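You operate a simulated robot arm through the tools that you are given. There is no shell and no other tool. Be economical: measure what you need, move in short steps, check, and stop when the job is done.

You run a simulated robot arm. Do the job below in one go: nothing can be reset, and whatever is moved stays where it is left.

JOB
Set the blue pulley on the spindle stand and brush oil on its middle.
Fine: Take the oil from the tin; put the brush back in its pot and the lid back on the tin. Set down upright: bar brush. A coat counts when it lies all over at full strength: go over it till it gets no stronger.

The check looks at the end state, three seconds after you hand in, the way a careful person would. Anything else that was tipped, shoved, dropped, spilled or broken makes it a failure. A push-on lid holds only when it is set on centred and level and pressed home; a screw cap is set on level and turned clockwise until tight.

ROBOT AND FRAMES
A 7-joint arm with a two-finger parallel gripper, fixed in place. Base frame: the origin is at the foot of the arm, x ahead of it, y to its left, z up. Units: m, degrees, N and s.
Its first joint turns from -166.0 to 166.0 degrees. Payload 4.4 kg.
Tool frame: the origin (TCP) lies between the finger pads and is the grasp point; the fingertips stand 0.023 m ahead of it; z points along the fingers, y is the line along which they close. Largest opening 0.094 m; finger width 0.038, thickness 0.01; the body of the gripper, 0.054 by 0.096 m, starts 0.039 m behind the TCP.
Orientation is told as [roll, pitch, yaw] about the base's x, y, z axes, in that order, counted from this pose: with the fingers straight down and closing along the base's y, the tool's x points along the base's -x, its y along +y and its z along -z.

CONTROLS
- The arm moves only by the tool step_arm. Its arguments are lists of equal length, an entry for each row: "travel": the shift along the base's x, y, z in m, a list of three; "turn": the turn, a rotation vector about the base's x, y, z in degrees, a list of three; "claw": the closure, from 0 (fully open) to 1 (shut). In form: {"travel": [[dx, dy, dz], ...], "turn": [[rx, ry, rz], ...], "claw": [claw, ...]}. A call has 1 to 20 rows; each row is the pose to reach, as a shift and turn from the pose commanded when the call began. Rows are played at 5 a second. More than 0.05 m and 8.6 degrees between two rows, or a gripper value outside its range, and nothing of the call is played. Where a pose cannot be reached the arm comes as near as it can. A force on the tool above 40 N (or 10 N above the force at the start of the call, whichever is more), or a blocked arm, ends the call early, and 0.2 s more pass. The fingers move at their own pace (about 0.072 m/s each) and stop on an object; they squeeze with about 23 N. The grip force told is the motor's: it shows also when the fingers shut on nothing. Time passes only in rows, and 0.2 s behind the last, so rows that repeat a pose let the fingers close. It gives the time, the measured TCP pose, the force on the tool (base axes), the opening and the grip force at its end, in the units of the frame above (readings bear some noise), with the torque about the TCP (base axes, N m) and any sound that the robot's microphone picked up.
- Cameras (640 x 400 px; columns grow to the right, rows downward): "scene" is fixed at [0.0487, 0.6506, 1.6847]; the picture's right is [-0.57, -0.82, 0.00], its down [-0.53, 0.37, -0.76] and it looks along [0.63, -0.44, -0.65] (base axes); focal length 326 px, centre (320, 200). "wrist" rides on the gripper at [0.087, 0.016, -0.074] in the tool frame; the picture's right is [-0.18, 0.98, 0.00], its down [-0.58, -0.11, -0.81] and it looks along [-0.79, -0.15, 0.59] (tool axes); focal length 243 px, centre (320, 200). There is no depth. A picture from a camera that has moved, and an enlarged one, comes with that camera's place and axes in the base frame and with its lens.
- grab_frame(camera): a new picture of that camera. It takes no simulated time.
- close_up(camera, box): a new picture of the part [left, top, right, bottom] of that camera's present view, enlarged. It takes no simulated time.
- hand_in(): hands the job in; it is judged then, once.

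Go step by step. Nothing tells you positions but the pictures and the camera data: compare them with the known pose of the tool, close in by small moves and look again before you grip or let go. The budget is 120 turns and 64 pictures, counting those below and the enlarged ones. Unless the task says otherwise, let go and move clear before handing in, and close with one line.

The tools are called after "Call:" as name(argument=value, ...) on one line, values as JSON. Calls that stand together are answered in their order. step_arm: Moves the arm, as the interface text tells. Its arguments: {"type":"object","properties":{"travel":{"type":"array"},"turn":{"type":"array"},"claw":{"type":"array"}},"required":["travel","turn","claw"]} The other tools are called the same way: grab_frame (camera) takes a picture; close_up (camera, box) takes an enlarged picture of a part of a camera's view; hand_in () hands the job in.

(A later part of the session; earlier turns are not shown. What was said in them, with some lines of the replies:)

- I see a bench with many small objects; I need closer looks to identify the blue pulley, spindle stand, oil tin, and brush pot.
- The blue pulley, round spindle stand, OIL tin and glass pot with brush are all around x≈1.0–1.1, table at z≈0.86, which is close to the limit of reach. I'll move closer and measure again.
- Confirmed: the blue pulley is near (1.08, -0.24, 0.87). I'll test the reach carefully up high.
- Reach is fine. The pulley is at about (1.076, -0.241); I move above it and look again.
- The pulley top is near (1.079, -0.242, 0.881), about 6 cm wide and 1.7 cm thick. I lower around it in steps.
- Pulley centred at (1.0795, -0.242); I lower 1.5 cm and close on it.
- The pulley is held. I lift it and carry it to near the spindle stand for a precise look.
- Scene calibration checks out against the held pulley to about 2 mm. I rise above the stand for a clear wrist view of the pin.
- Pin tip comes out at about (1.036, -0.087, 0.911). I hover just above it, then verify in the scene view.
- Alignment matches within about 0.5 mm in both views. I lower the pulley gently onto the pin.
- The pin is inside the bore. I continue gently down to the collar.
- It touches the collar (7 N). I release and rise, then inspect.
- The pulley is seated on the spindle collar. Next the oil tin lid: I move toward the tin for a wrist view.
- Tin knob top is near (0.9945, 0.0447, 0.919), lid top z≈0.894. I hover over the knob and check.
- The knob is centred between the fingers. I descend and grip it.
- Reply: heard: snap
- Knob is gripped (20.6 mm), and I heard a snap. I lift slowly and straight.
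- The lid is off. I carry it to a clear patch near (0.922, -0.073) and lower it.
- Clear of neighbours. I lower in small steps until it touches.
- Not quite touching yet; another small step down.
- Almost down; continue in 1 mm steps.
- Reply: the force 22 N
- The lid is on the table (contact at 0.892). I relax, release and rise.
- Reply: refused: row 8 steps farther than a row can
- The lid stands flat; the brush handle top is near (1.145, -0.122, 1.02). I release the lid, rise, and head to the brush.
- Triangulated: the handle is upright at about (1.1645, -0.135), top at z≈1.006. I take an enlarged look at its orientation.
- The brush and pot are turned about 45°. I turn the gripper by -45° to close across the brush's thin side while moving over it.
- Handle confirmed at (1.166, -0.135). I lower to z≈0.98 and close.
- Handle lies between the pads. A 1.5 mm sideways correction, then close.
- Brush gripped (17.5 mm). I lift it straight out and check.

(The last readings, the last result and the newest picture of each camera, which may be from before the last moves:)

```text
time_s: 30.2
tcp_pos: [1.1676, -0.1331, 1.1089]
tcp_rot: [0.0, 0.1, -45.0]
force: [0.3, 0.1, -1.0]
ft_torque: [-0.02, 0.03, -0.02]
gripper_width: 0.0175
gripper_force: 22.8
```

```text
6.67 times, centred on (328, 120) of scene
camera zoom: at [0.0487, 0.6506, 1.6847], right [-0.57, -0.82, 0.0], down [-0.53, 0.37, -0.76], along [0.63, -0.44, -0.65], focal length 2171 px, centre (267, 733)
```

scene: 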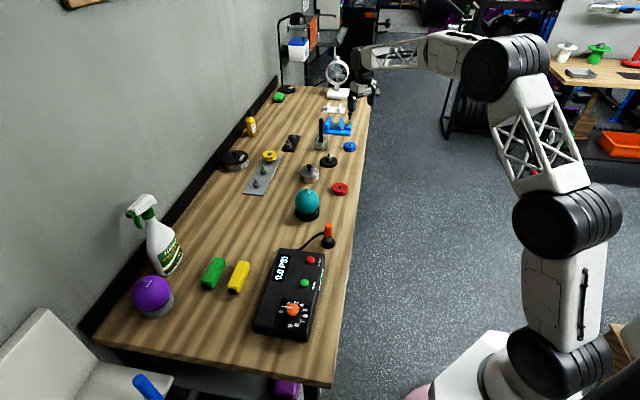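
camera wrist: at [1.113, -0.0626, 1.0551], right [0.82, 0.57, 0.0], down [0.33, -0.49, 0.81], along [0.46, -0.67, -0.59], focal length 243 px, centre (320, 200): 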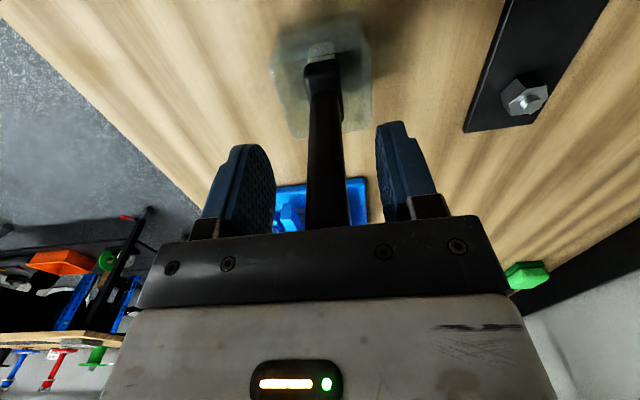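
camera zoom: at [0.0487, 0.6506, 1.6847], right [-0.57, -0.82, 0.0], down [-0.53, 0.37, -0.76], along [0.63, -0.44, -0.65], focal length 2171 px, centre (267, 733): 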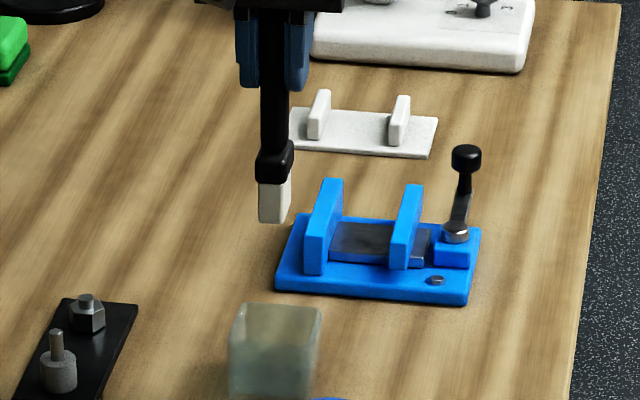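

Brush is out, with its tip about 0.115 m below the TCP. I carry it over to above the tin.

Call:
step_arm(travel=[[-0.03, 0.03, 0], [-0.06, 0.06, 0], [-0.09, 0.09, 0], [-0.12, 0.12, 0], [-0.15, 0.15, 0], [-0.173, 0.178, 0], [-0.173, 0.178, -0.04], [-0.173, 0.178, -0.08], [-0.173, 0.178, -0.08]], turn=[[0, 0, 0], [0, 0, 0], [0, 0, 0], [0, 0, 0], [0, 0, 0], [0, 0, 0], [0, 0, 0], [0, 0, 0], [0, 0, 0]], claw=[0.9, 0.9, 0.9, 0.9, 0.9, 0.9, 0.9, 0.9, 0.9])

Call:
close_up(camera="scene", box=[270, 140, 350, 190])

Call:
grab_frame(camera="wrist")

```text
time_s: 32.2
tcp_pos: [0.9956, 0.0416, 1.0315]
tcp_rot: [0.0, 0.0, -45.0]
force: [-0.5, -0.4, -1.2]
ft_torque: [0.01, -0.01, 0.01]
gripper_width: 0.0175
gripper_force: 22.9
```

```text
8.00 times, centred on (310, 165) of scene
camera zoom: at [0.0487, 0.6506, 1.6847], right [-0.57, -0.82, 0.0], down [-0.53, 0.37, -0.76], along [0.63, -0.44, -0.65], focal length 2605 px, centre (400, 480)
```

zoom: 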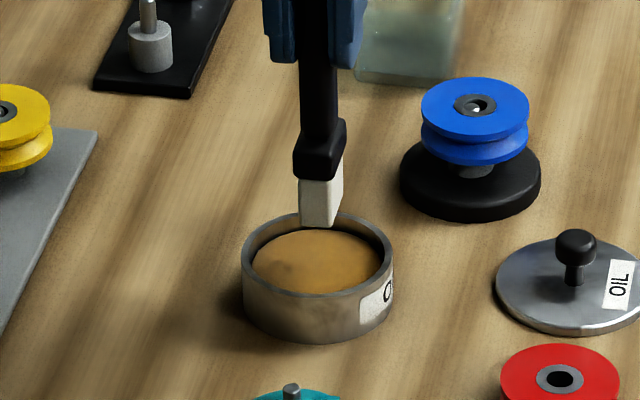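

```text
24 pictures are left
camera wrist: at [0.9443, 0.1158, 1.1061], right [0.82, 0.57, 0.0], down [0.33, -0.49, 0.81], along [0.46, -0.67, -0.59], focal length 243 px, centre (320, 200)
```

wrist: 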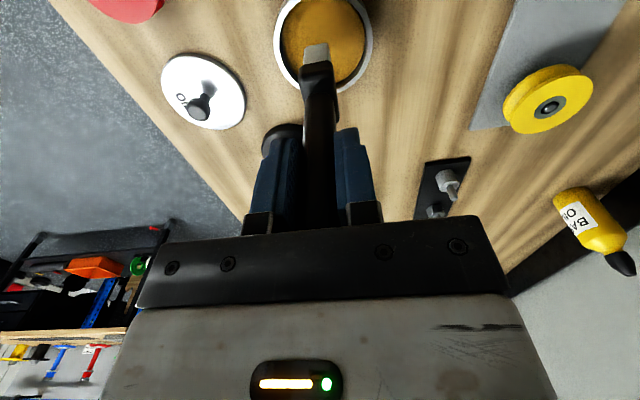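

Brush is over the oil. I dip about 1 cm below the surface, hold briefly, and raise it.

Call:
step_arm(travel=[[0.001, 0.002, -0.015], [0.001, 0.002, -0.027], [0.001, 0.002, -0.035], [0.001, 0.002, -0.038], [0.001, 0.002, -0.038], [0.001, 0.002, -0.038], [0.001, 0.002, -0.038]], turn=[[0, 0, 0], [0, 0, 0], [0, 0, 0], [0, 0, 0], [0, 0, 0], [0, 0, 0], [0, 0, 0]], claw=[0.9, 0.9, 0.9, 0.9, 0.9, 0.9, 0.9])

Call:
close_up(camera="scene", box=[270, 140, 350, 190])

```text
time_s: 33.8
tcp_pos: [0.9958, 0.0457, 0.9937]
tcp_rot: [0.0, -0.1, -45.0]
force: [1.9, -0.1, 15.9]
ft_torque: [-0.02, -0.15, -0.01]
gripper_width: 0.0177
gripper_force: 23.1
```

```text
8.00 times, centred on (310, 165) of scene
camera zoom: at [0.0487, 0.6506, 1.6847], right [-0.57, -0.82, 0.0], down [-0.53, 0.37, -0.76], along [0.63, -0.44, -0.65], focal length 2605 px, centre (400, 480)
```

zoom: 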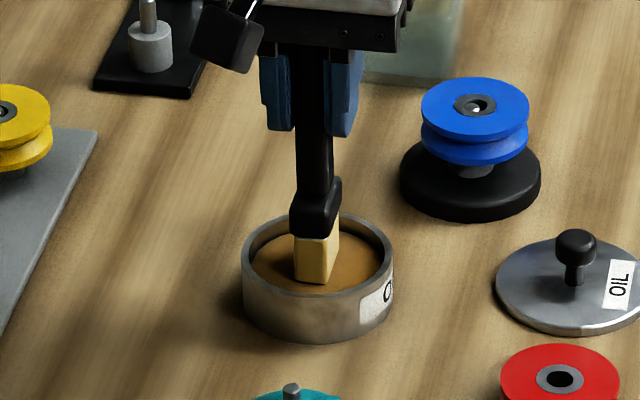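

The bristles took on the oil (yellow) and it rests on the bottom/surface. I raise the brush and move it above the pulley's hub.

Call:
step_arm(travel=[[0, 0, 0.003], [0, 0, 0.02], [0, 0, 0.045], [0, 0, 0.08], [0.01, -0.033, 0.08], [0.02, -0.066, 0.08], [0.03, -0.1, 0.08], [0.04, -0.132, 0.08], [0.04, -0.132, 0.055], [0.04, -0.132, 0.05]], turn=[[0, 0, 0], [0, 0, 0], [0, 0, 0], [0, 0, 0], [0, 0, 0], [0, 0, 0], [0, 0, 0], [0, 0, 0], [0, 0, 0], [0, 0, 0]], claw=[0.9, 0.9, 0.9, 0.9, 0.9, 0.9, 0.9, 0.9, 0.9, 0.9])

Call:
close_up(camera="scene", box=[298, 130, 362, 170])

```text
time_s: 36.0
tcp_pos: [1.0332, -0.0882, 1.042]
tcp_rot: [0.0, 0.1, -45.0]
force: [-0.8, -0.5, -0.1]
ft_torque: [-0.04, -0.01, 0.01]
gripper_width: 0.0178
gripper_force: 22.6
```

```text
10.00 times, centred on (330, 150) of scene
camera zoom: at [0.0487, 0.6506, 1.6847], right [-0.57, -0.82, 0.0], down [-0.53, 0.37, -0.76], along [0.63, -0.44, -0.65], focal length 3257 px, centre (220, 700)
```

zoom: 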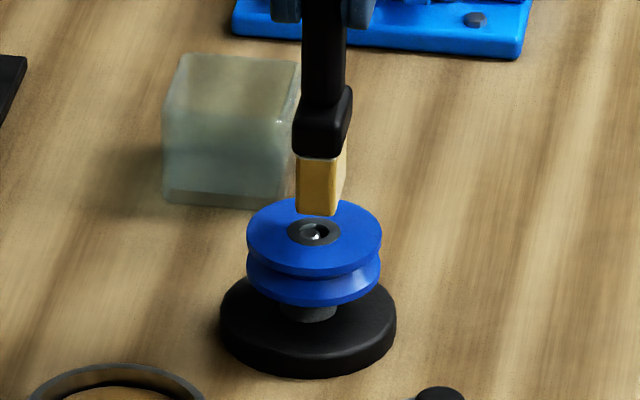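

The brush hangs just above the hub. I lower gently until contact.

Call:
step_arm(travel=[[0.002, 0.0012, -0.008], [0.002, 0.0012, -0.012], [0.002, 0.0012, -0.015]], turn=[[0, 0, 0], [0, 0, 0], [0, 0, 0]], claw=[0.9, 0.9, 0.9])

```text
time_s: 36.8
tcp_pos: [1.0352, -0.0856, 1.0268]
tcp_rot: [-0.1, -0.1, -45.0]
force: [-0.1, 0.5, -0.6]
ft_torque: [-0.01, 0.0, -0.01]
gripper_width: 0.0174
gripper_force: 23.2
```

Call:
step_arm(travel=[[0, 0, -0.001], [0, 0, -0.002], [0, 0, -0.003]], turn=[[0, 0, 0], [0, 0, 0], [0, 0, 0]], claw=[0.9, 0.9, 0.9])

Call:
close_up(camera="scene", box=[306, 135, 354, 165])

```text
time_s: 37.6
tcp_pos: [1.0363, -0.0864, 1.0239]
tcp_rot: [0.0, 0.0, -44.9]
force: [-0.6, 0.0, -0.2]
ft_torque: [0.0, -0.01, -0.02]
gripper_width: 0.0173
gripper_force: 23.6
```

```text
13.33 times, centred on (330, 150) of scene
camera zoom: at [0.0487, 0.6506, 1.6847], right [-0.57, -0.82, 0.0], down [-0.53, 0.37, -0.76], along [0.63, -0.44, -0.65], focal length 4342 px, centre (187, 867)
```

zoom: 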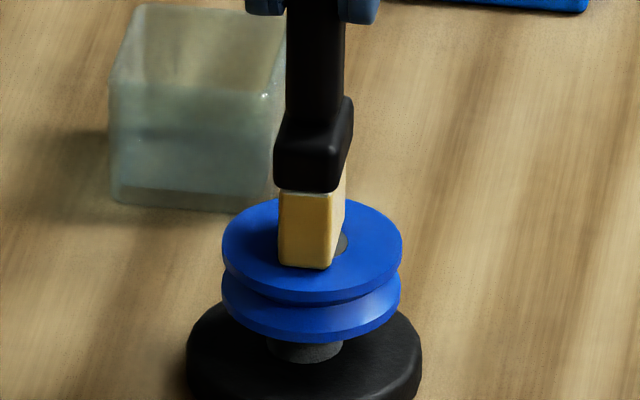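

The bristles are almost touching, about 3 mm toward the camera from the hub centre. I shift and lower to contact.

Call:
step_arm(travel=[[0.0025, -0.0018, 0], [0.0025, -0.0018, -0.001], [0.0025, -0.0018, -0.002], [0.0025, -0.0018, -0.003], [0.0025, -0.0018, -0.004]], turn=[[0, 0, 0], [0, 0, 0], [0, 0, 0], [0, 0, 0], [0, 0, 0]], claw=[0.9, 0.9, 0.9, 0.9, 0.9])

```text
time_s: 38.8
tcp_pos: [1.039, -0.0883, 1.0211]
tcp_rot: [0.0, -0.1, -45.0]
force: [-0.6, -2.6, 17.4]
ft_torque: [-0.27, -0.01, 0.01]
gripper_width: 0.0173
gripper_force: 23.3
```

Contact at 17 N. I ease off slightly and stroke lightly over the hub.

Call:
step_arm(travel=[[0, 0, 0.001], [0.003, 0.003, 0.001], [0.005, 0.005, 0.001], [0.002, 0.002, 0.001], [-0.002, -0.002, 0.001], [-0.005, -0.005, 0.001], [-0.002, -0.002, 0.001], [0, 0, 0.001], [-0.003, 0.003, 0.001], [-0.005, 0.005, 0.001], [-0.002, 0.002, 0.001], [0.002, -0.002, 0.001], [0.005, -0.005, 0.001], [0.002, -0.002, 0.001], [0, 0, 0.001]], turn=[[0, 0, 0], [0, 0, 0], [0, 0, 0], [0, 0, 0], [0, 0, 0], [0, 0, 0], [0, 0, 0], [0, 0, 0], [0, 0, 0], [0, 0, 0], [0, 0, 0], [0, 0, 0], [0, 0, 0], [0, 0, 0], [0, 0, 0]], claw=[0.9, 0.9, 0.9, 0.9, 0.9, 0.9, 0.9, 0.9, 0.9, 0.9, 0.9, 0.9, 0.9, 0.9, 0.9])

Call:
close_up(camera="scene", box=[306, 135, 354, 165])

```text
time_s: 42.0
tcp_pos: [1.0395, -0.0862, 1.0222]
tcp_rot: [0.1, 0.0, -45.1]
force: [-0.4, -0.5, 0.2]
ft_torque: [-0.04, -0.02, 0.01]
gripper_width: 0.0177
gripper_force: 22.6
```

```text
13.33 times, centred on (330, 150) of scene
camera zoom: at [0.0487, 0.6506, 1.6847], right [-0.57, -0.82, 0.0], down [-0.53, 0.37, -0.76], along [0.63, -0.44, -0.65], focal length 4342 px, centre (187, 867)
```

zoom: 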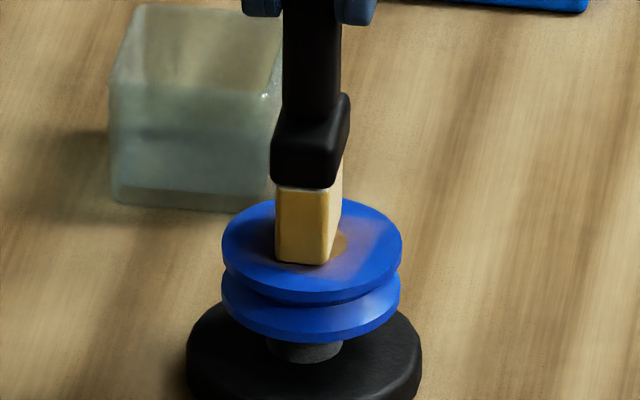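

A film of oil shows on the hub. I go over it again with slight pressure, then lift to inspect.

Call:
step_arm(travel=[[0, 0, -0.0007], [0.003, 0.003, -0.0007], [0.006, 0.006, -0.0007], [0.002, 0.002, -0.0007], [-0.002, -0.002, -0.0007], [-0.006, -0.006, -0.0007], [-0.002, -0.002, -0.0007], [0, 0, -0.0007], [-0.003, 0.003, -0.0007], [-0.005, 0.005, -0.0007], [-0.002, 0.002, -0.0007], [0.002, -0.002, -0.0007], [0.005, -0.005, -0.0007], [0.002, -0.002, -0.0007], [0, 0, -0.0007], [0, 0, 0.02], [0, 0, 0.05], [-0.01, 0.03, 0.07], [-0.02, 0.06, 0.07]], turn=[[0, 0, 0], [0, 0, 0], [0, 0, 0], [0, 0, 0], [0, 0, 0], [0, 0, 0], [0, 0, 0], [0, 0, 0], [0, 0, 0], [0, 0, 0], [0, 0, 0], [0, 0, 0], [0, 0, 0], [0, 0, 0], [0, 0, 0], [0, 0, 0], [0, 0, 0], [0, 0, 0], [0, 0, 0]], claw=[0.9, 0.9, 0.9, 0.9, 0.9, 0.9, 0.9, 0.9, 0.9, 0.9, 0.9, 0.9, 0.9, 0.9, 0.9, 0.9, 0.9, 0.9, 0.9])

Call:
close_up(camera="scene", box=[314, 140, 346, 160])

```text
time_s: 46.0
tcp_pos: [1.0183, -0.0279, 1.0909]
tcp_rot: [0.1, 0.0, -45.0]
force: [-0.4, -0.4, -0.1]
ft_torque: [-0.05, -0.01, -0.03]
gripper_width: 0.0176
gripper_force: 22.8
```

```text
16.00 times, centred on (330, 150) of scene
camera zoom: at [0.0487, 0.6506, 1.6847], right [-0.57, -0.82, 0.0], down [-0.53, 0.37, -0.76], along [0.63, -0.44, -0.65], focal length 5211 px, centre (160, 1000)
```

zoom: 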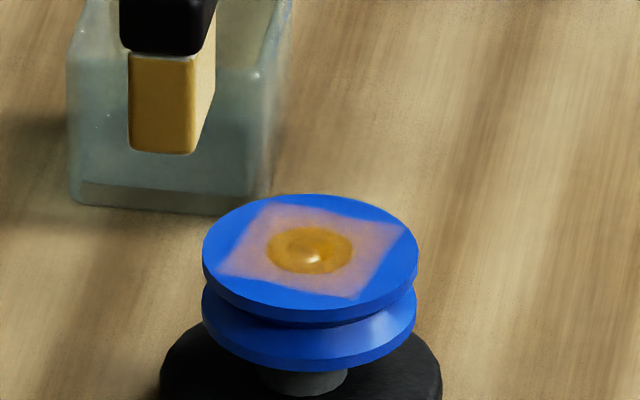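

The hub is oiled and well centred. I go over it again with small strokes to see whether it gets stronger.

Call:
step_arm(travel=[[0.01, -0.03, 0], [0.02, -0.06, 0], [0.02, -0.06, -0.035], [0.02, -0.06, -0.062], [0.02, -0.06, -0.07], [0.02, -0.06, -0.071], [0.023, -0.057, -0.071], [0.025, -0.055, -0.071], [0.021, -0.059, -0.071], [0.017, -0.063, -0.071], [0.015, -0.065, -0.071], [0.02, -0.06, -0.071], [0.017, -0.057, -0.071], [0.02, -0.06, -0.071], [0.023, -0.063, -0.071], [0.02, -0.06, -0.071], [0.02, -0.06, -0.05], [0.02, -0.06, -0.01], [0.01, -0.03, 0], [0, 0, 0]], turn=[[0, 0, 0], [0, 0, 0], [0, 0, 0], [0, 0, 0], [0, 0, 0], [0, 0, 0], [0, 0, 0], [0, 0, 0], [0, 0, 0], [0, 0, 0], [0, 0, 0], [0, 0, 0], [0, 0, 0], [0, 0, 0], [0, 0, 0], [0, 0, 0], [0, 0, 0], [0, 0, 0], [0, 0, 0], [0, 0, 0]], claw=[0.9, 0.9, 0.9, 0.9, 0.9, 0.9, 0.9, 0.9, 0.9, 0.9, 0.9, 0.9, 0.9, 0.9, 0.9, 0.9, 0.9, 0.9, 0.9, 0.9])

Call:
close_up(camera="scene", box=[314, 140, 346, 160])

```text
time_s: 50.2
tcp_pos: [1.0192, -0.0284, 1.0926]
tcp_rot: [0.0, 0.1, -45.0]
force: [0.1, -0.3, -1.2]
ft_torque: [0.0, -0.01, 0.01]
gripper_width: 0.0176
gripper_force: 23.2
```

```text
16.00 times, centred on (330, 150) of scene
camera zoom: at [0.0487, 0.6506, 1.6847], right [-0.57, -0.82, 0.0], down [-0.53, 0.37, -0.76], along [0.63, -0.44, -0.65], focal length 5211 px, centre (160, 1000)
```

zoom: 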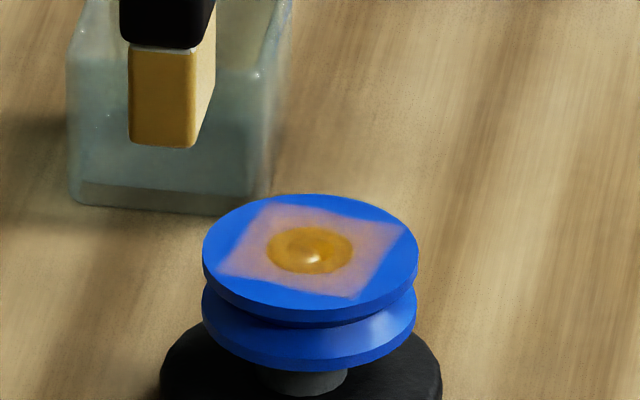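

No visible change, but I want to be sure the last strokes touched. I go down again and read the force.

Call:
step_arm(travel=[[0.01, -0.03, 0], [0.02, -0.06, 0], [0.02, -0.06, -0.035], [0.02, -0.06, -0.062], [0.02, -0.06, -0.07], [0.02, -0.06, -0.071], [0.02, -0.06, -0.072]], turn=[[0, 0, 0], [0, 0, 0], [0, 0, 0], [0, 0, 0], [0, 0, 0], [0, 0, 0], [0, 0, 0]], claw=[0.9, 0.9, 0.9, 0.9, 0.9, 0.9, 0.9])

```text
time_s: 51.8
tcp_pos: [1.0384, -0.0884, 1.0209]
tcp_rot: [0.1, -0.1, -45.0]
force: [2.1, -2.5, 8.1]
ft_torque: [-0.29, -0.32, 0.02]
gripper_width: 0.0178
gripper_force: 23.3
```

In contact at 8 N. I make a full set of strokes at this pressure.

Call:
step_arm(travel=[[0.002, 0.002, 0], [0.005, 0.005, 0], [0.002, 0.002, 0], [-0.002, -0.002, 0], [-0.005, -0.005, 0], [-0.002, -0.002, 0], [0, 0, 0], [-0.003, 0.003, 0], [-0.004, 0.004, 0], [0, 0, 0], [0.003, -0.003, 0], [0.004, -0.004, 0], [0, 0, 0], [0, 0, 0]], turn=[[0, 0, 0], [0, 0, 0], [0, 0, 0], [0, 0, 0], [0, 0, 0], [0, 0, 0], [0, 0, 0], [0, 0, 0], [0, 0, 0], [0, 0, 0], [0, 0, 0], [0, 0, 0], [0, 0, 0], [0, 0, 0]], claw=[0.9, 0.9, 0.9, 0.9, 0.9, 0.9, 0.9, 0.9, 0.9, 0.9, 0.9, 0.9, 0.9, 0.9])

Call:
step_arm(travel=[[0, 0, 0.02], [0, 0, 0.06], [0.01, -0.005, 0.09], [0.03, -0.012, 0.09], [0.06, -0.025, 0.09], [0.09, -0.035, 0.09]], turn=[[0, 0, 0], [0, 0, 0], [0, 0, 0], [0, 0, 0], [0, 0, 0], [0, 0, 0]], claw=[0.9, 0.9, 0.9, 0.9, 0.9, 0.9])

Call:
close_up(camera="scene", box=[314, 140, 346, 160])

```text
time_s: 54.8
tcp_pos: [1.039, -0.0877, 1.0206]
tcp_rot: [0.1, -0.1, -44.9]
force: [1.5, -2.3, 33.4]
ft_torque: [-0.56, -0.42, 0.0]
gripper_width: 0.0176
gripper_force: 23.5
```

```text
time_s: 56.2
tcp_pos: [1.1287, -0.1208, 1.109]
tcp_rot: [0.0, -0.1, -45.0]
force: [0.3, 0.0, 0.6]
ft_torque: [-0.02, 0.01, -0.01]
gripper_width: 0.0175
gripper_force: 22.8
```

```text
16.00 times, centred on (330, 150) of scene
camera zoom: at [0.0487, 0.6506, 1.6847], right [-0.57, -0.82, 0.0], down [-0.53, 0.37, -0.76], along [0.63, -0.44, -0.65], focal length 5211 px, centre (160, 1000)
```

zoom: 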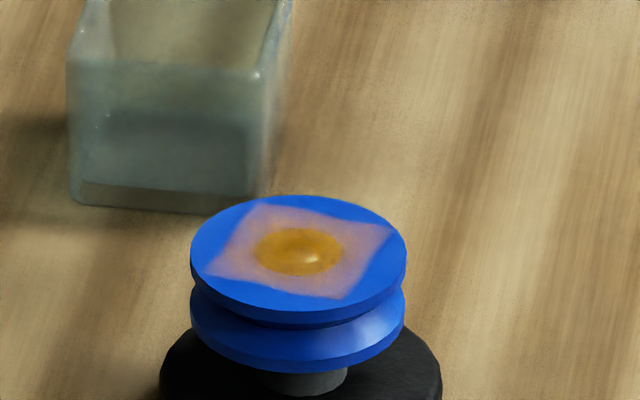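

The coat looks unchanged, so it's at full strength; the pulley is still seated on the pin. Now I bring the brush over its pot and check.

Call:
step_arm(travel=[[0.0375, -0.0124, 0], [0.0375, -0.0124, -0.02], [0.0375, -0.0124, -0.04], [0.0375, -0.0124, -0.05], [0.0375, -0.0124, -0.05]], turn=[[0, 0, 0], [0, 0, 0], [0, 0, 0], [0, 0, 0], [0, 0, 0]], claw=[0.9, 0.9, 0.9, 0.9, 0.9])

Call:
close_up(camera="scene", box=[298, 115, 346, 145])

Call:
grab_frame(camera="wrist")

```text
time_s: 57.4
tcp_pos: [1.1655, -0.1353, 1.0577]
tcp_rot: [0.0, 0.0, -45.0]
force: [-0.2, 0.3, 0.1]
ft_torque: [-0.04, 0.03, -0.01]
gripper_width: 0.0174
gripper_force: 23.0
```

```text
13.33 times, centred on (322, 130) of scene
camera zoom: at [0.0487, 0.6506, 1.6847], right [-0.57, -0.82, 0.0], down [-0.53, 0.37, -0.76], along [0.63, -0.44, -0.65], focal length 4342 px, centre (293, 1133)
```

zoom: 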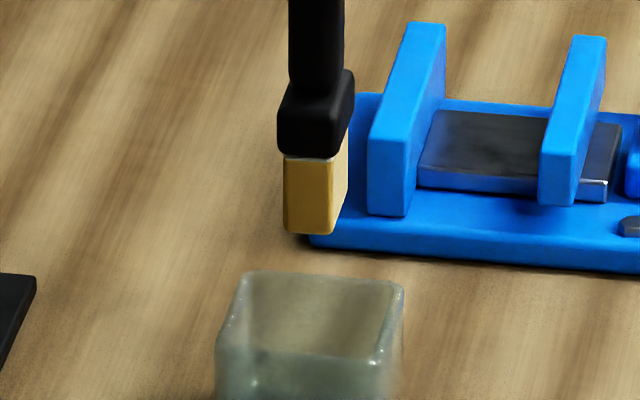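

```text
15 pictures are left
camera wrist: at [1.1147, -0.0622, 1.1334], right [0.82, 0.57, 0.0], down [0.33, -0.49, 0.81], along [0.46, -0.67, -0.59], focal length 243 px, centre (320, 200)
```

wrist: 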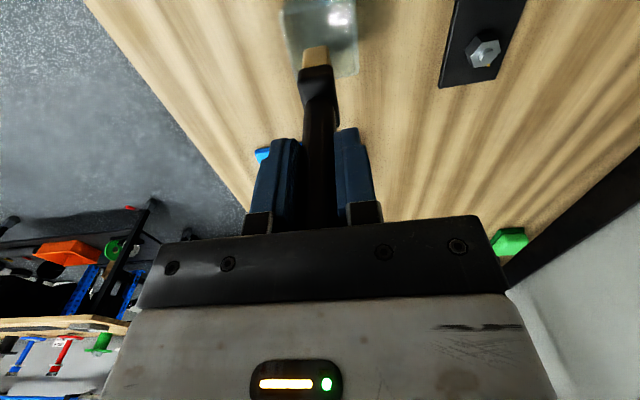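

Aligned with the pot in both views. I lower it in gradually.

Call:
step_arm(travel=[[0, 0, -0.02], [0, 0, -0.04], [0, 0, -0.055], [0, 0, -0.065], [0, 0, -0.072]], turn=[[0, 0, 0], [0, 0, 0], [0, 0, 0], [0, 0, 0], [0, 0, 0]], claw=[0.9, 0.9, 0.9, 0.9, 0.9])

Call:
close_up(camera="scene", box=[298, 115, 346, 145])

```text
time_s: 58.6
tcp_pos: [1.1658, -0.1357, 0.9873]
tcp_rot: [-0.1, 0.0, -44.9]
force: [0.6, -0.4, -1.0]
ft_torque: [0.04, 0.0, 0.02]
gripper_width: 0.0176
gripper_force: 22.9
```

```text
13.33 times, centred on (322, 130) of scene
camera zoom: at [0.0487, 0.6506, 1.6847], right [-0.57, -0.82, 0.0], down [-0.53, 0.37, -0.76], along [0.63, -0.44, -0.65], focal length 4342 px, centre (293, 1133)
```

zoom: 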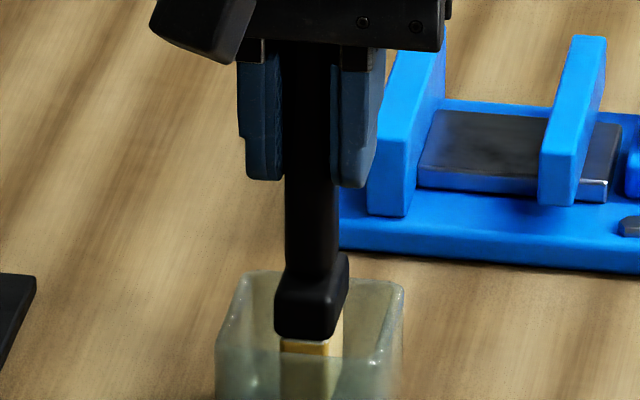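

It's inside the pot. I continue down until the bottom is felt.

Call:
step_arm(travel=[[0, 0, -0.003], [0, 0, -0.005], [0, 0, -0.007]], turn=[[0, 0, 0], [0, 0, 0], [0, 0, 0]], claw=[0.9, 0.9, 0.9])

```text
time_s: 59.4
tcp_pos: [1.1654, -0.1341, 0.98]
tcp_rot: [0.0, 0.0, -45.0]
force: [-0.5, 0.2, -1.5]
ft_torque: [0.01, -0.01, 0.02]
gripper_width: 0.0174
gripper_force: 23.5
```

Call:
step_arm(travel=[[0, 0, -0.001], [0, 0, -0.002], [0, 0, -0.003]], turn=[[0, 0, 0], [0, 0, 0], [0, 0, 0]], claw=[0.9, 0.9, 0.9])

```text
time_s: 60.2
tcp_pos: [1.1656, -0.1349, 0.9775]
tcp_rot: [0.0, 0.0, -44.9]
force: [0.5, 0.3, -0.2]
ft_torque: [0.04, -0.02, 0.0]
gripper_width: 0.0174
gripper_force: 23.4
```

Call:
step_arm(travel=[[0, 0, -0.001], [0, 0, -0.002], [0, 0, -0.003]], turn=[[0, 0, 0], [0, 0, 0], [0, 0, 0]], claw=[0.9, 0.9, 0.9])

```text
time_s: 61.0
tcp_pos: [1.1659, -0.134, 0.9747]
tcp_rot: [0.0, 0.0, -45.0]
force: [-0.9, 1.3, -0.1]
ft_torque: [-0.02, 0.02, 0.03]
gripper_width: 0.0176
gripper_force: 22.6
```

Still no contact; I take a look to judge the remaining gap.

Call:
close_up(camera="scene", box=[298, 118, 346, 148])

```text
13.33 times, centred on (322, 133) of scene
camera zoom: at [0.0487, 0.6506, 1.6847], right [-0.57, -0.82, 0.0], down [-0.53, 0.37, -0.76], along [0.63, -0.44, -0.65], focal length 4342 px, centre (293, 1093)
```

zoom: 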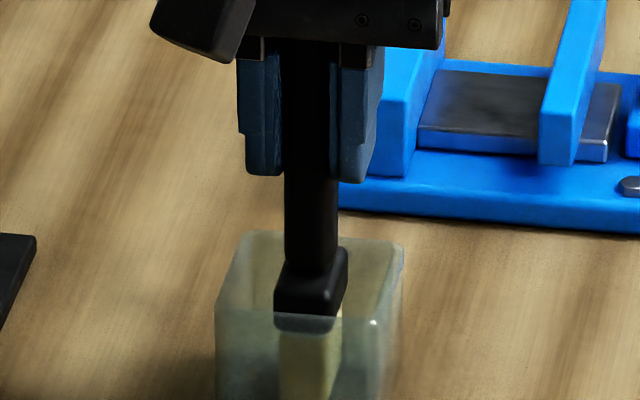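

Very near the original depth. A few more 1 mm steps.

Call:
step_arm(travel=[[0, 0, -0.001], [0, 0, -0.002]], turn=[[0, 0, 0], [0, 0, 0]], claw=[0.9, 0.9])

```text
time_s: 61.6
tcp_pos: [1.1662, -0.1339, 0.9738]
tcp_rot: [0.1, -0.1, -45.0]
force: [-2.4, 0.9, 8.8]
ft_torque: [-0.07, 0.06, 0.0]
gripper_width: 0.0176
gripper_force: 23.0
```

Bottom touched. I ease off, open, and rise straight up.

Call:
step_arm(travel=[[0, 0, 0.001], [0, 0, 0.001], [0, 0, 0.001], [0, 0, 0.001], [0, 0, 0.02], [0, 0, 0.06], [0, 0, 0.1], [0, 0, 0.14]], turn=[[0, 0, 0], [0, 0, 0], [0, 0, 0], [0, 0, 0], [0, 0, 0], [0, 0, 0], [0, 0, 0], [0, 0, 0]], claw=[0.9, 0.75, 0.5, 0.4, 0.4, 0.4, 0.4, 0.4])

Call:
close_up(camera="scene", box=[270, 105, 366, 165])

```text
time_s: 63.4
tcp_pos: [1.1666, -0.1346, 1.1116]
tcp_rot: [0.0, 0.0, -45.1]
force: [0.1, -0.2, 0.3]
ft_torque: [-0.01, 0.01, 0.0]
gripper_width: 0.0566
gripper_force: 0.1
```

```text
6.67 times, centred on (318, 135) of scene
camera zoom: at [0.0487, 0.6506, 1.6847], right [-0.57, -0.82, 0.0], down [-0.53, 0.37, -0.76], along [0.63, -0.44, -0.65], focal length 2171 px, centre (333, 633)
```

zoom: 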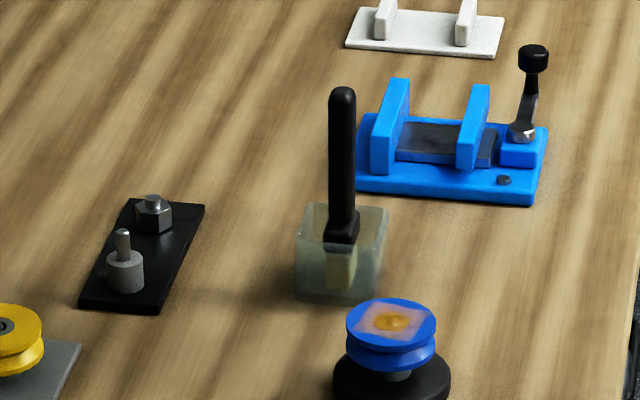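

The brush stands upright in its pot. Next I turn the gripper back and hover over the lid's knob.

Call:
step_arm(travel=[[-0.04, 0.01, 0], [-0.08, 0.02, 0], [-0.12, 0.03, 0], [-0.16, 0.04, 0], [-0.2, 0.05, 0], [-0.243, 0.062, 0], [-0.243, 0.062, -0.05], [-0.243, 0.062, -0.1], [-0.243, 0.062, -0.15], [-0.243, 0.062, -0.18], [-0.243, 0.062, -0.18]], turn=[[0, 0, 8], [0, 0, 16], [0, 0, 24], [0, 0, 32], [0, 0, 40], [0, 0, 45], [0, 0, 45], [0, 0, 45], [0, 0, 45], [0, 0, 45], [0, 0, 45]], claw=[0.4, 0.4, 0.4, 0.4, 0.4, 0.4, 0.4, 0.4, 0.4, 0.4, 0.4])

Call:
grab_frame(camera="wrist")

```text
time_s: 65.8
tcp_pos: [0.9246, -0.0732, 0.9334]
tcp_rot: [-0.1, 0.0, 0.0]
force: [-0.2, 0.1, -0.1]
ft_torque: [0.06, -0.03, 0.05]
gripper_width: 0.0565
gripper_force: 0.1
```

```text
11 pictures are left
camera wrist: at [0.8363, -0.0574, 1.0088], right [0.18, 0.98, 0.0], down [0.58, -0.11, 0.81], along [0.79, -0.15, -0.59], focal length 243 px, centre (320, 200)
```

wrist: 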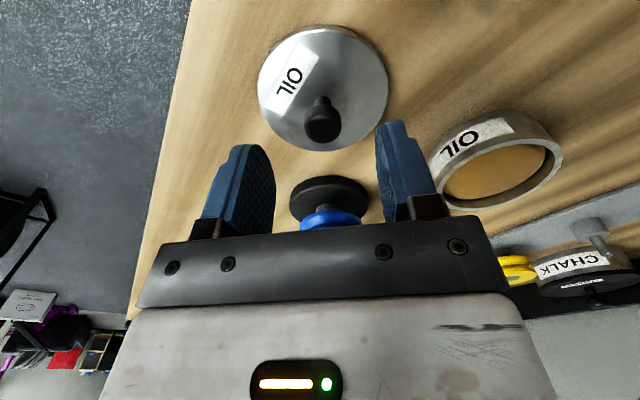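

Knob lies between the fingers as before. I lower and grip it, then lift.

Call:
step_arm(travel=[[-0.0005, 0, -0.02], [-0.0005, 0, -0.04], [-0.0005, 0, -0.04], [-0.0005, 0, -0.04], [-0.0005, 0, -0.04]], turn=[[0, 0, 0], [0, 0, 0], [0, 0, 0], [0, 0, 0], [0, 0, 0]], claw=[0.4, 0.4, 0.7, 0.9, 0.9])

```text
time_s: 67.0
tcp_pos: [0.9239, -0.0741, 0.8922]
tcp_rot: [0.0, 0.0, 0.0]
force: [0.8, 0.3, 1.8]
ft_torque: [0.01, -0.02, 0.04]
gripper_width: 0.0205
gripper_force: 23.1
```

Lid gripped. I lift it and carry it back over the tin, stopping about 1 cm above.

Call:
step_arm(travel=[[0, 0, 0.03], [0, 0, 0.075], [0.02, 0.035, 0.08], [0.04, 0.07, 0.08], [0.06, 0.1, 0.08], [0.071, 0.1165, 0.08], [0.071, 0.1165, 0.06], [0.071, 0.1165, 0.042], [0.071, 0.1165, 0.042]], turn=[[0, 0, 0], [0, 0, 0], [0, 0, 0], [0, 0, 0], [0, 0, 0], [0, 0, 0], [0, 0, 0], [0, 0, 0], [0, 0, 0]], claw=[0.9, 0.9, 0.9, 0.9, 0.9, 0.9, 0.9, 0.9, 0.9])

Call:
close_up(camera="scene", box=[286, 155, 334, 185])

Call:
close_up(camera="wrist", box=[220, 60, 420, 185])

```text
time_s: 69.0
tcp_pos: [0.9943, 0.0439, 0.9315]
tcp_rot: [0.0, 0.0, 0.1]
force: [-0.1, -0.7, -0.3]
ft_torque: [0.03, 0.02, 0.02]
gripper_width: 0.0203
gripper_force: 23.0
```

```text
13.33 times, centred on (310, 170) of scene
camera zoom: at [0.0487, 0.6506, 1.6847], right [-0.57, -0.82, 0.0], down [-0.53, 0.37, -0.76], along [0.63, -0.44, -0.65], focal length 4342 px, centre (453, 600)
```

zoom: 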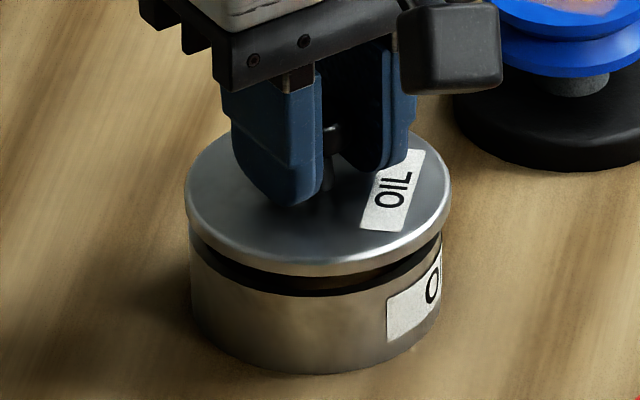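

```text
3.20 times, centred on (320, 122) of wrist
camera zoom: at [0.9065, 0.0605, 1.0069], right [0.18, 0.98, 0.0], down [0.58, -0.11, 0.81], along [0.79, -0.15, -0.59], focal length 776 px, centre (320, 448)
```

zoom: 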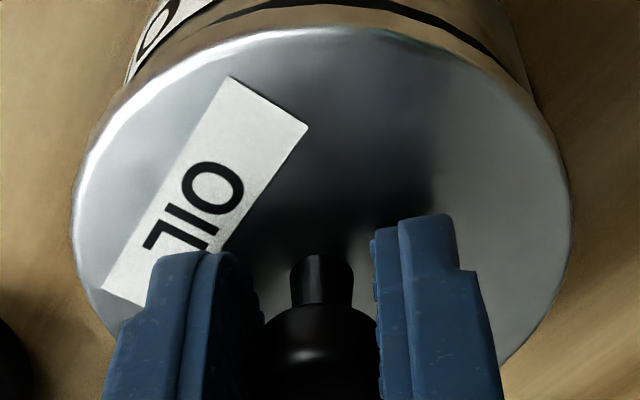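

Lid and tin are aligned within about 0.5 mm. I lower it and press home.

Call:
step_arm(travel=[[0, 0, -0.005], [0, 0, -0.009], [0, 0, -0.011], [0, 0, -0.013], [0, 0, -0.0145]], turn=[[0, 0, 0], [0, 0, 0], [0, 0, 0], [0, 0, 0], [0, 0, 0]], claw=[0.9, 0.9, 0.9, 0.9, 0.9])

```text
time_s: 70.2
tcp_pos: [0.994, 0.0435, 0.922]
tcp_rot: [0.0, -0.3, 0.0]
force: [-3.5, 8.9, 27.3]
ft_torque: [0.11, -0.07, 0.04]
gripper_width: 0.0204
gripper_force: 22.7
heard: snap
```

Snap heard at the original height. I release, rise slightly, and check.

Call:
step_arm(travel=[[0, 0, 0.002], [0, 0, 0.002], [0, 0, 0.002], [0, 0, 0.03], [0, 0, 0.05]], turn=[[0, 0, 0], [0, 0, 0], [0, 0, 0], [0, 0, 0], [0, 0, 0]], claw=[0.9, 0.6, 0.5, 0.4, 0.4])

Call:
close_up(camera="scene", box=[286, 155, 334, 185])

```text
time_s: 71.4
tcp_pos: [0.9933, 0.0442, 0.9691]
tcp_rot: [0.1, 0.0, 0.0]
force: [1.0, 0.0, -0.5]
ft_torque: [0.0, 0.01, -0.01]
gripper_width: 0.0564
gripper_force: 0.1
```

```text
13.33 times, centred on (310, 170) of scene
camera zoom: at [0.0487, 0.6506, 1.6847], right [-0.57, -0.82, 0.0], down [-0.53, 0.37, -0.76], along [0.63, -0.44, -0.65], focal length 4342 px, centre (453, 600)
```

zoom: 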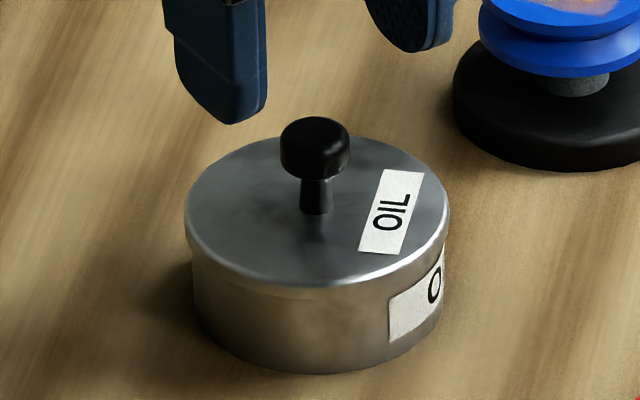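

The lid is level and home. I rise and take final looks at the whole bench and the oiled hub.

Call:
step_arm(travel=[[0, 0, 0.04], [-0.02, -0.03, 0.07], [-0.03, -0.07, 0.08], [-0.03, -0.11, 0.08], [-0.03, -0.13, 0.08]], turn=[[0, 0, 0], [0, 0, 0], [0, 0, 0], [0, 0, 0], [0, 0, 0]], claw=[0.4, 0.4, 0.4, 0.4, 0.4])

Call:
close_up(camera="wrist", box=[240, 60, 400, 160])

Call:
close_up(camera="scene", box=[220, 100, 380, 200])

```text
time_s: 72.6
tcp_pos: [0.964, -0.0878, 1.0502]
tcp_rot: [-0.1, 0.1, 0.0]
force: [-0.6, 0.6, 0.2]
ft_torque: [-0.01, 0.02, 0.01]
gripper_width: 0.0567
gripper_force: 0.1
```

```text
4.00 times, centred on (320, 110) of wrist
camera zoom: at [0.8772, -0.0712, 1.1249], right [0.18, 0.98, 0.0], down [0.58, -0.11, 0.81], along [0.79, -0.15, -0.59], focal length 970 px, centre (320, 560)
```

zoom: 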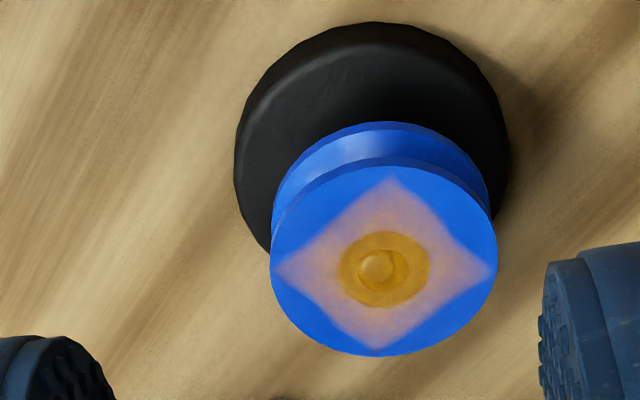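

```text
4.00 times, centred on (300, 150) of scene
camera zoom: at [0.0487, 0.6506, 1.6847], right [-0.57, -0.82, 0.0], down [-0.53, 0.37, -0.76], along [0.63, -0.44, -0.65], focal length 1303 px, centre (400, 400)
```

zoom: 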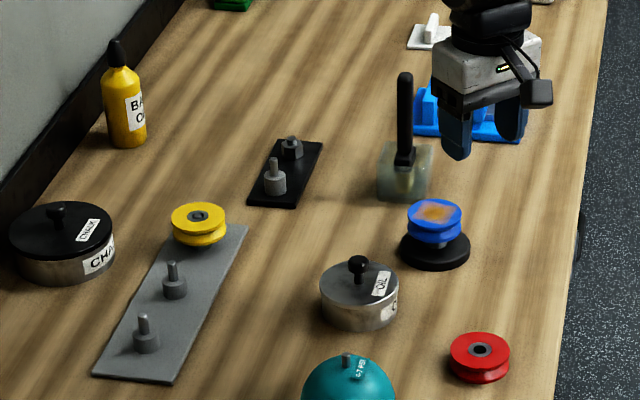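

The hub has an even coat, the pulley is level on the spindle, the brush is upright in its pot, and the lid is on the tin. The arm is clear, so I'm handing in.

Call:
hand_in()

```text
The job is handed in.
```

The blue pulley is on the spindle stand with its hub oiled to full strength. The brush is upright in its pot, and the lid snapped back onto the oil tin. The brush is wider than the hub, so a thin film of oil also reached the blue face around it.
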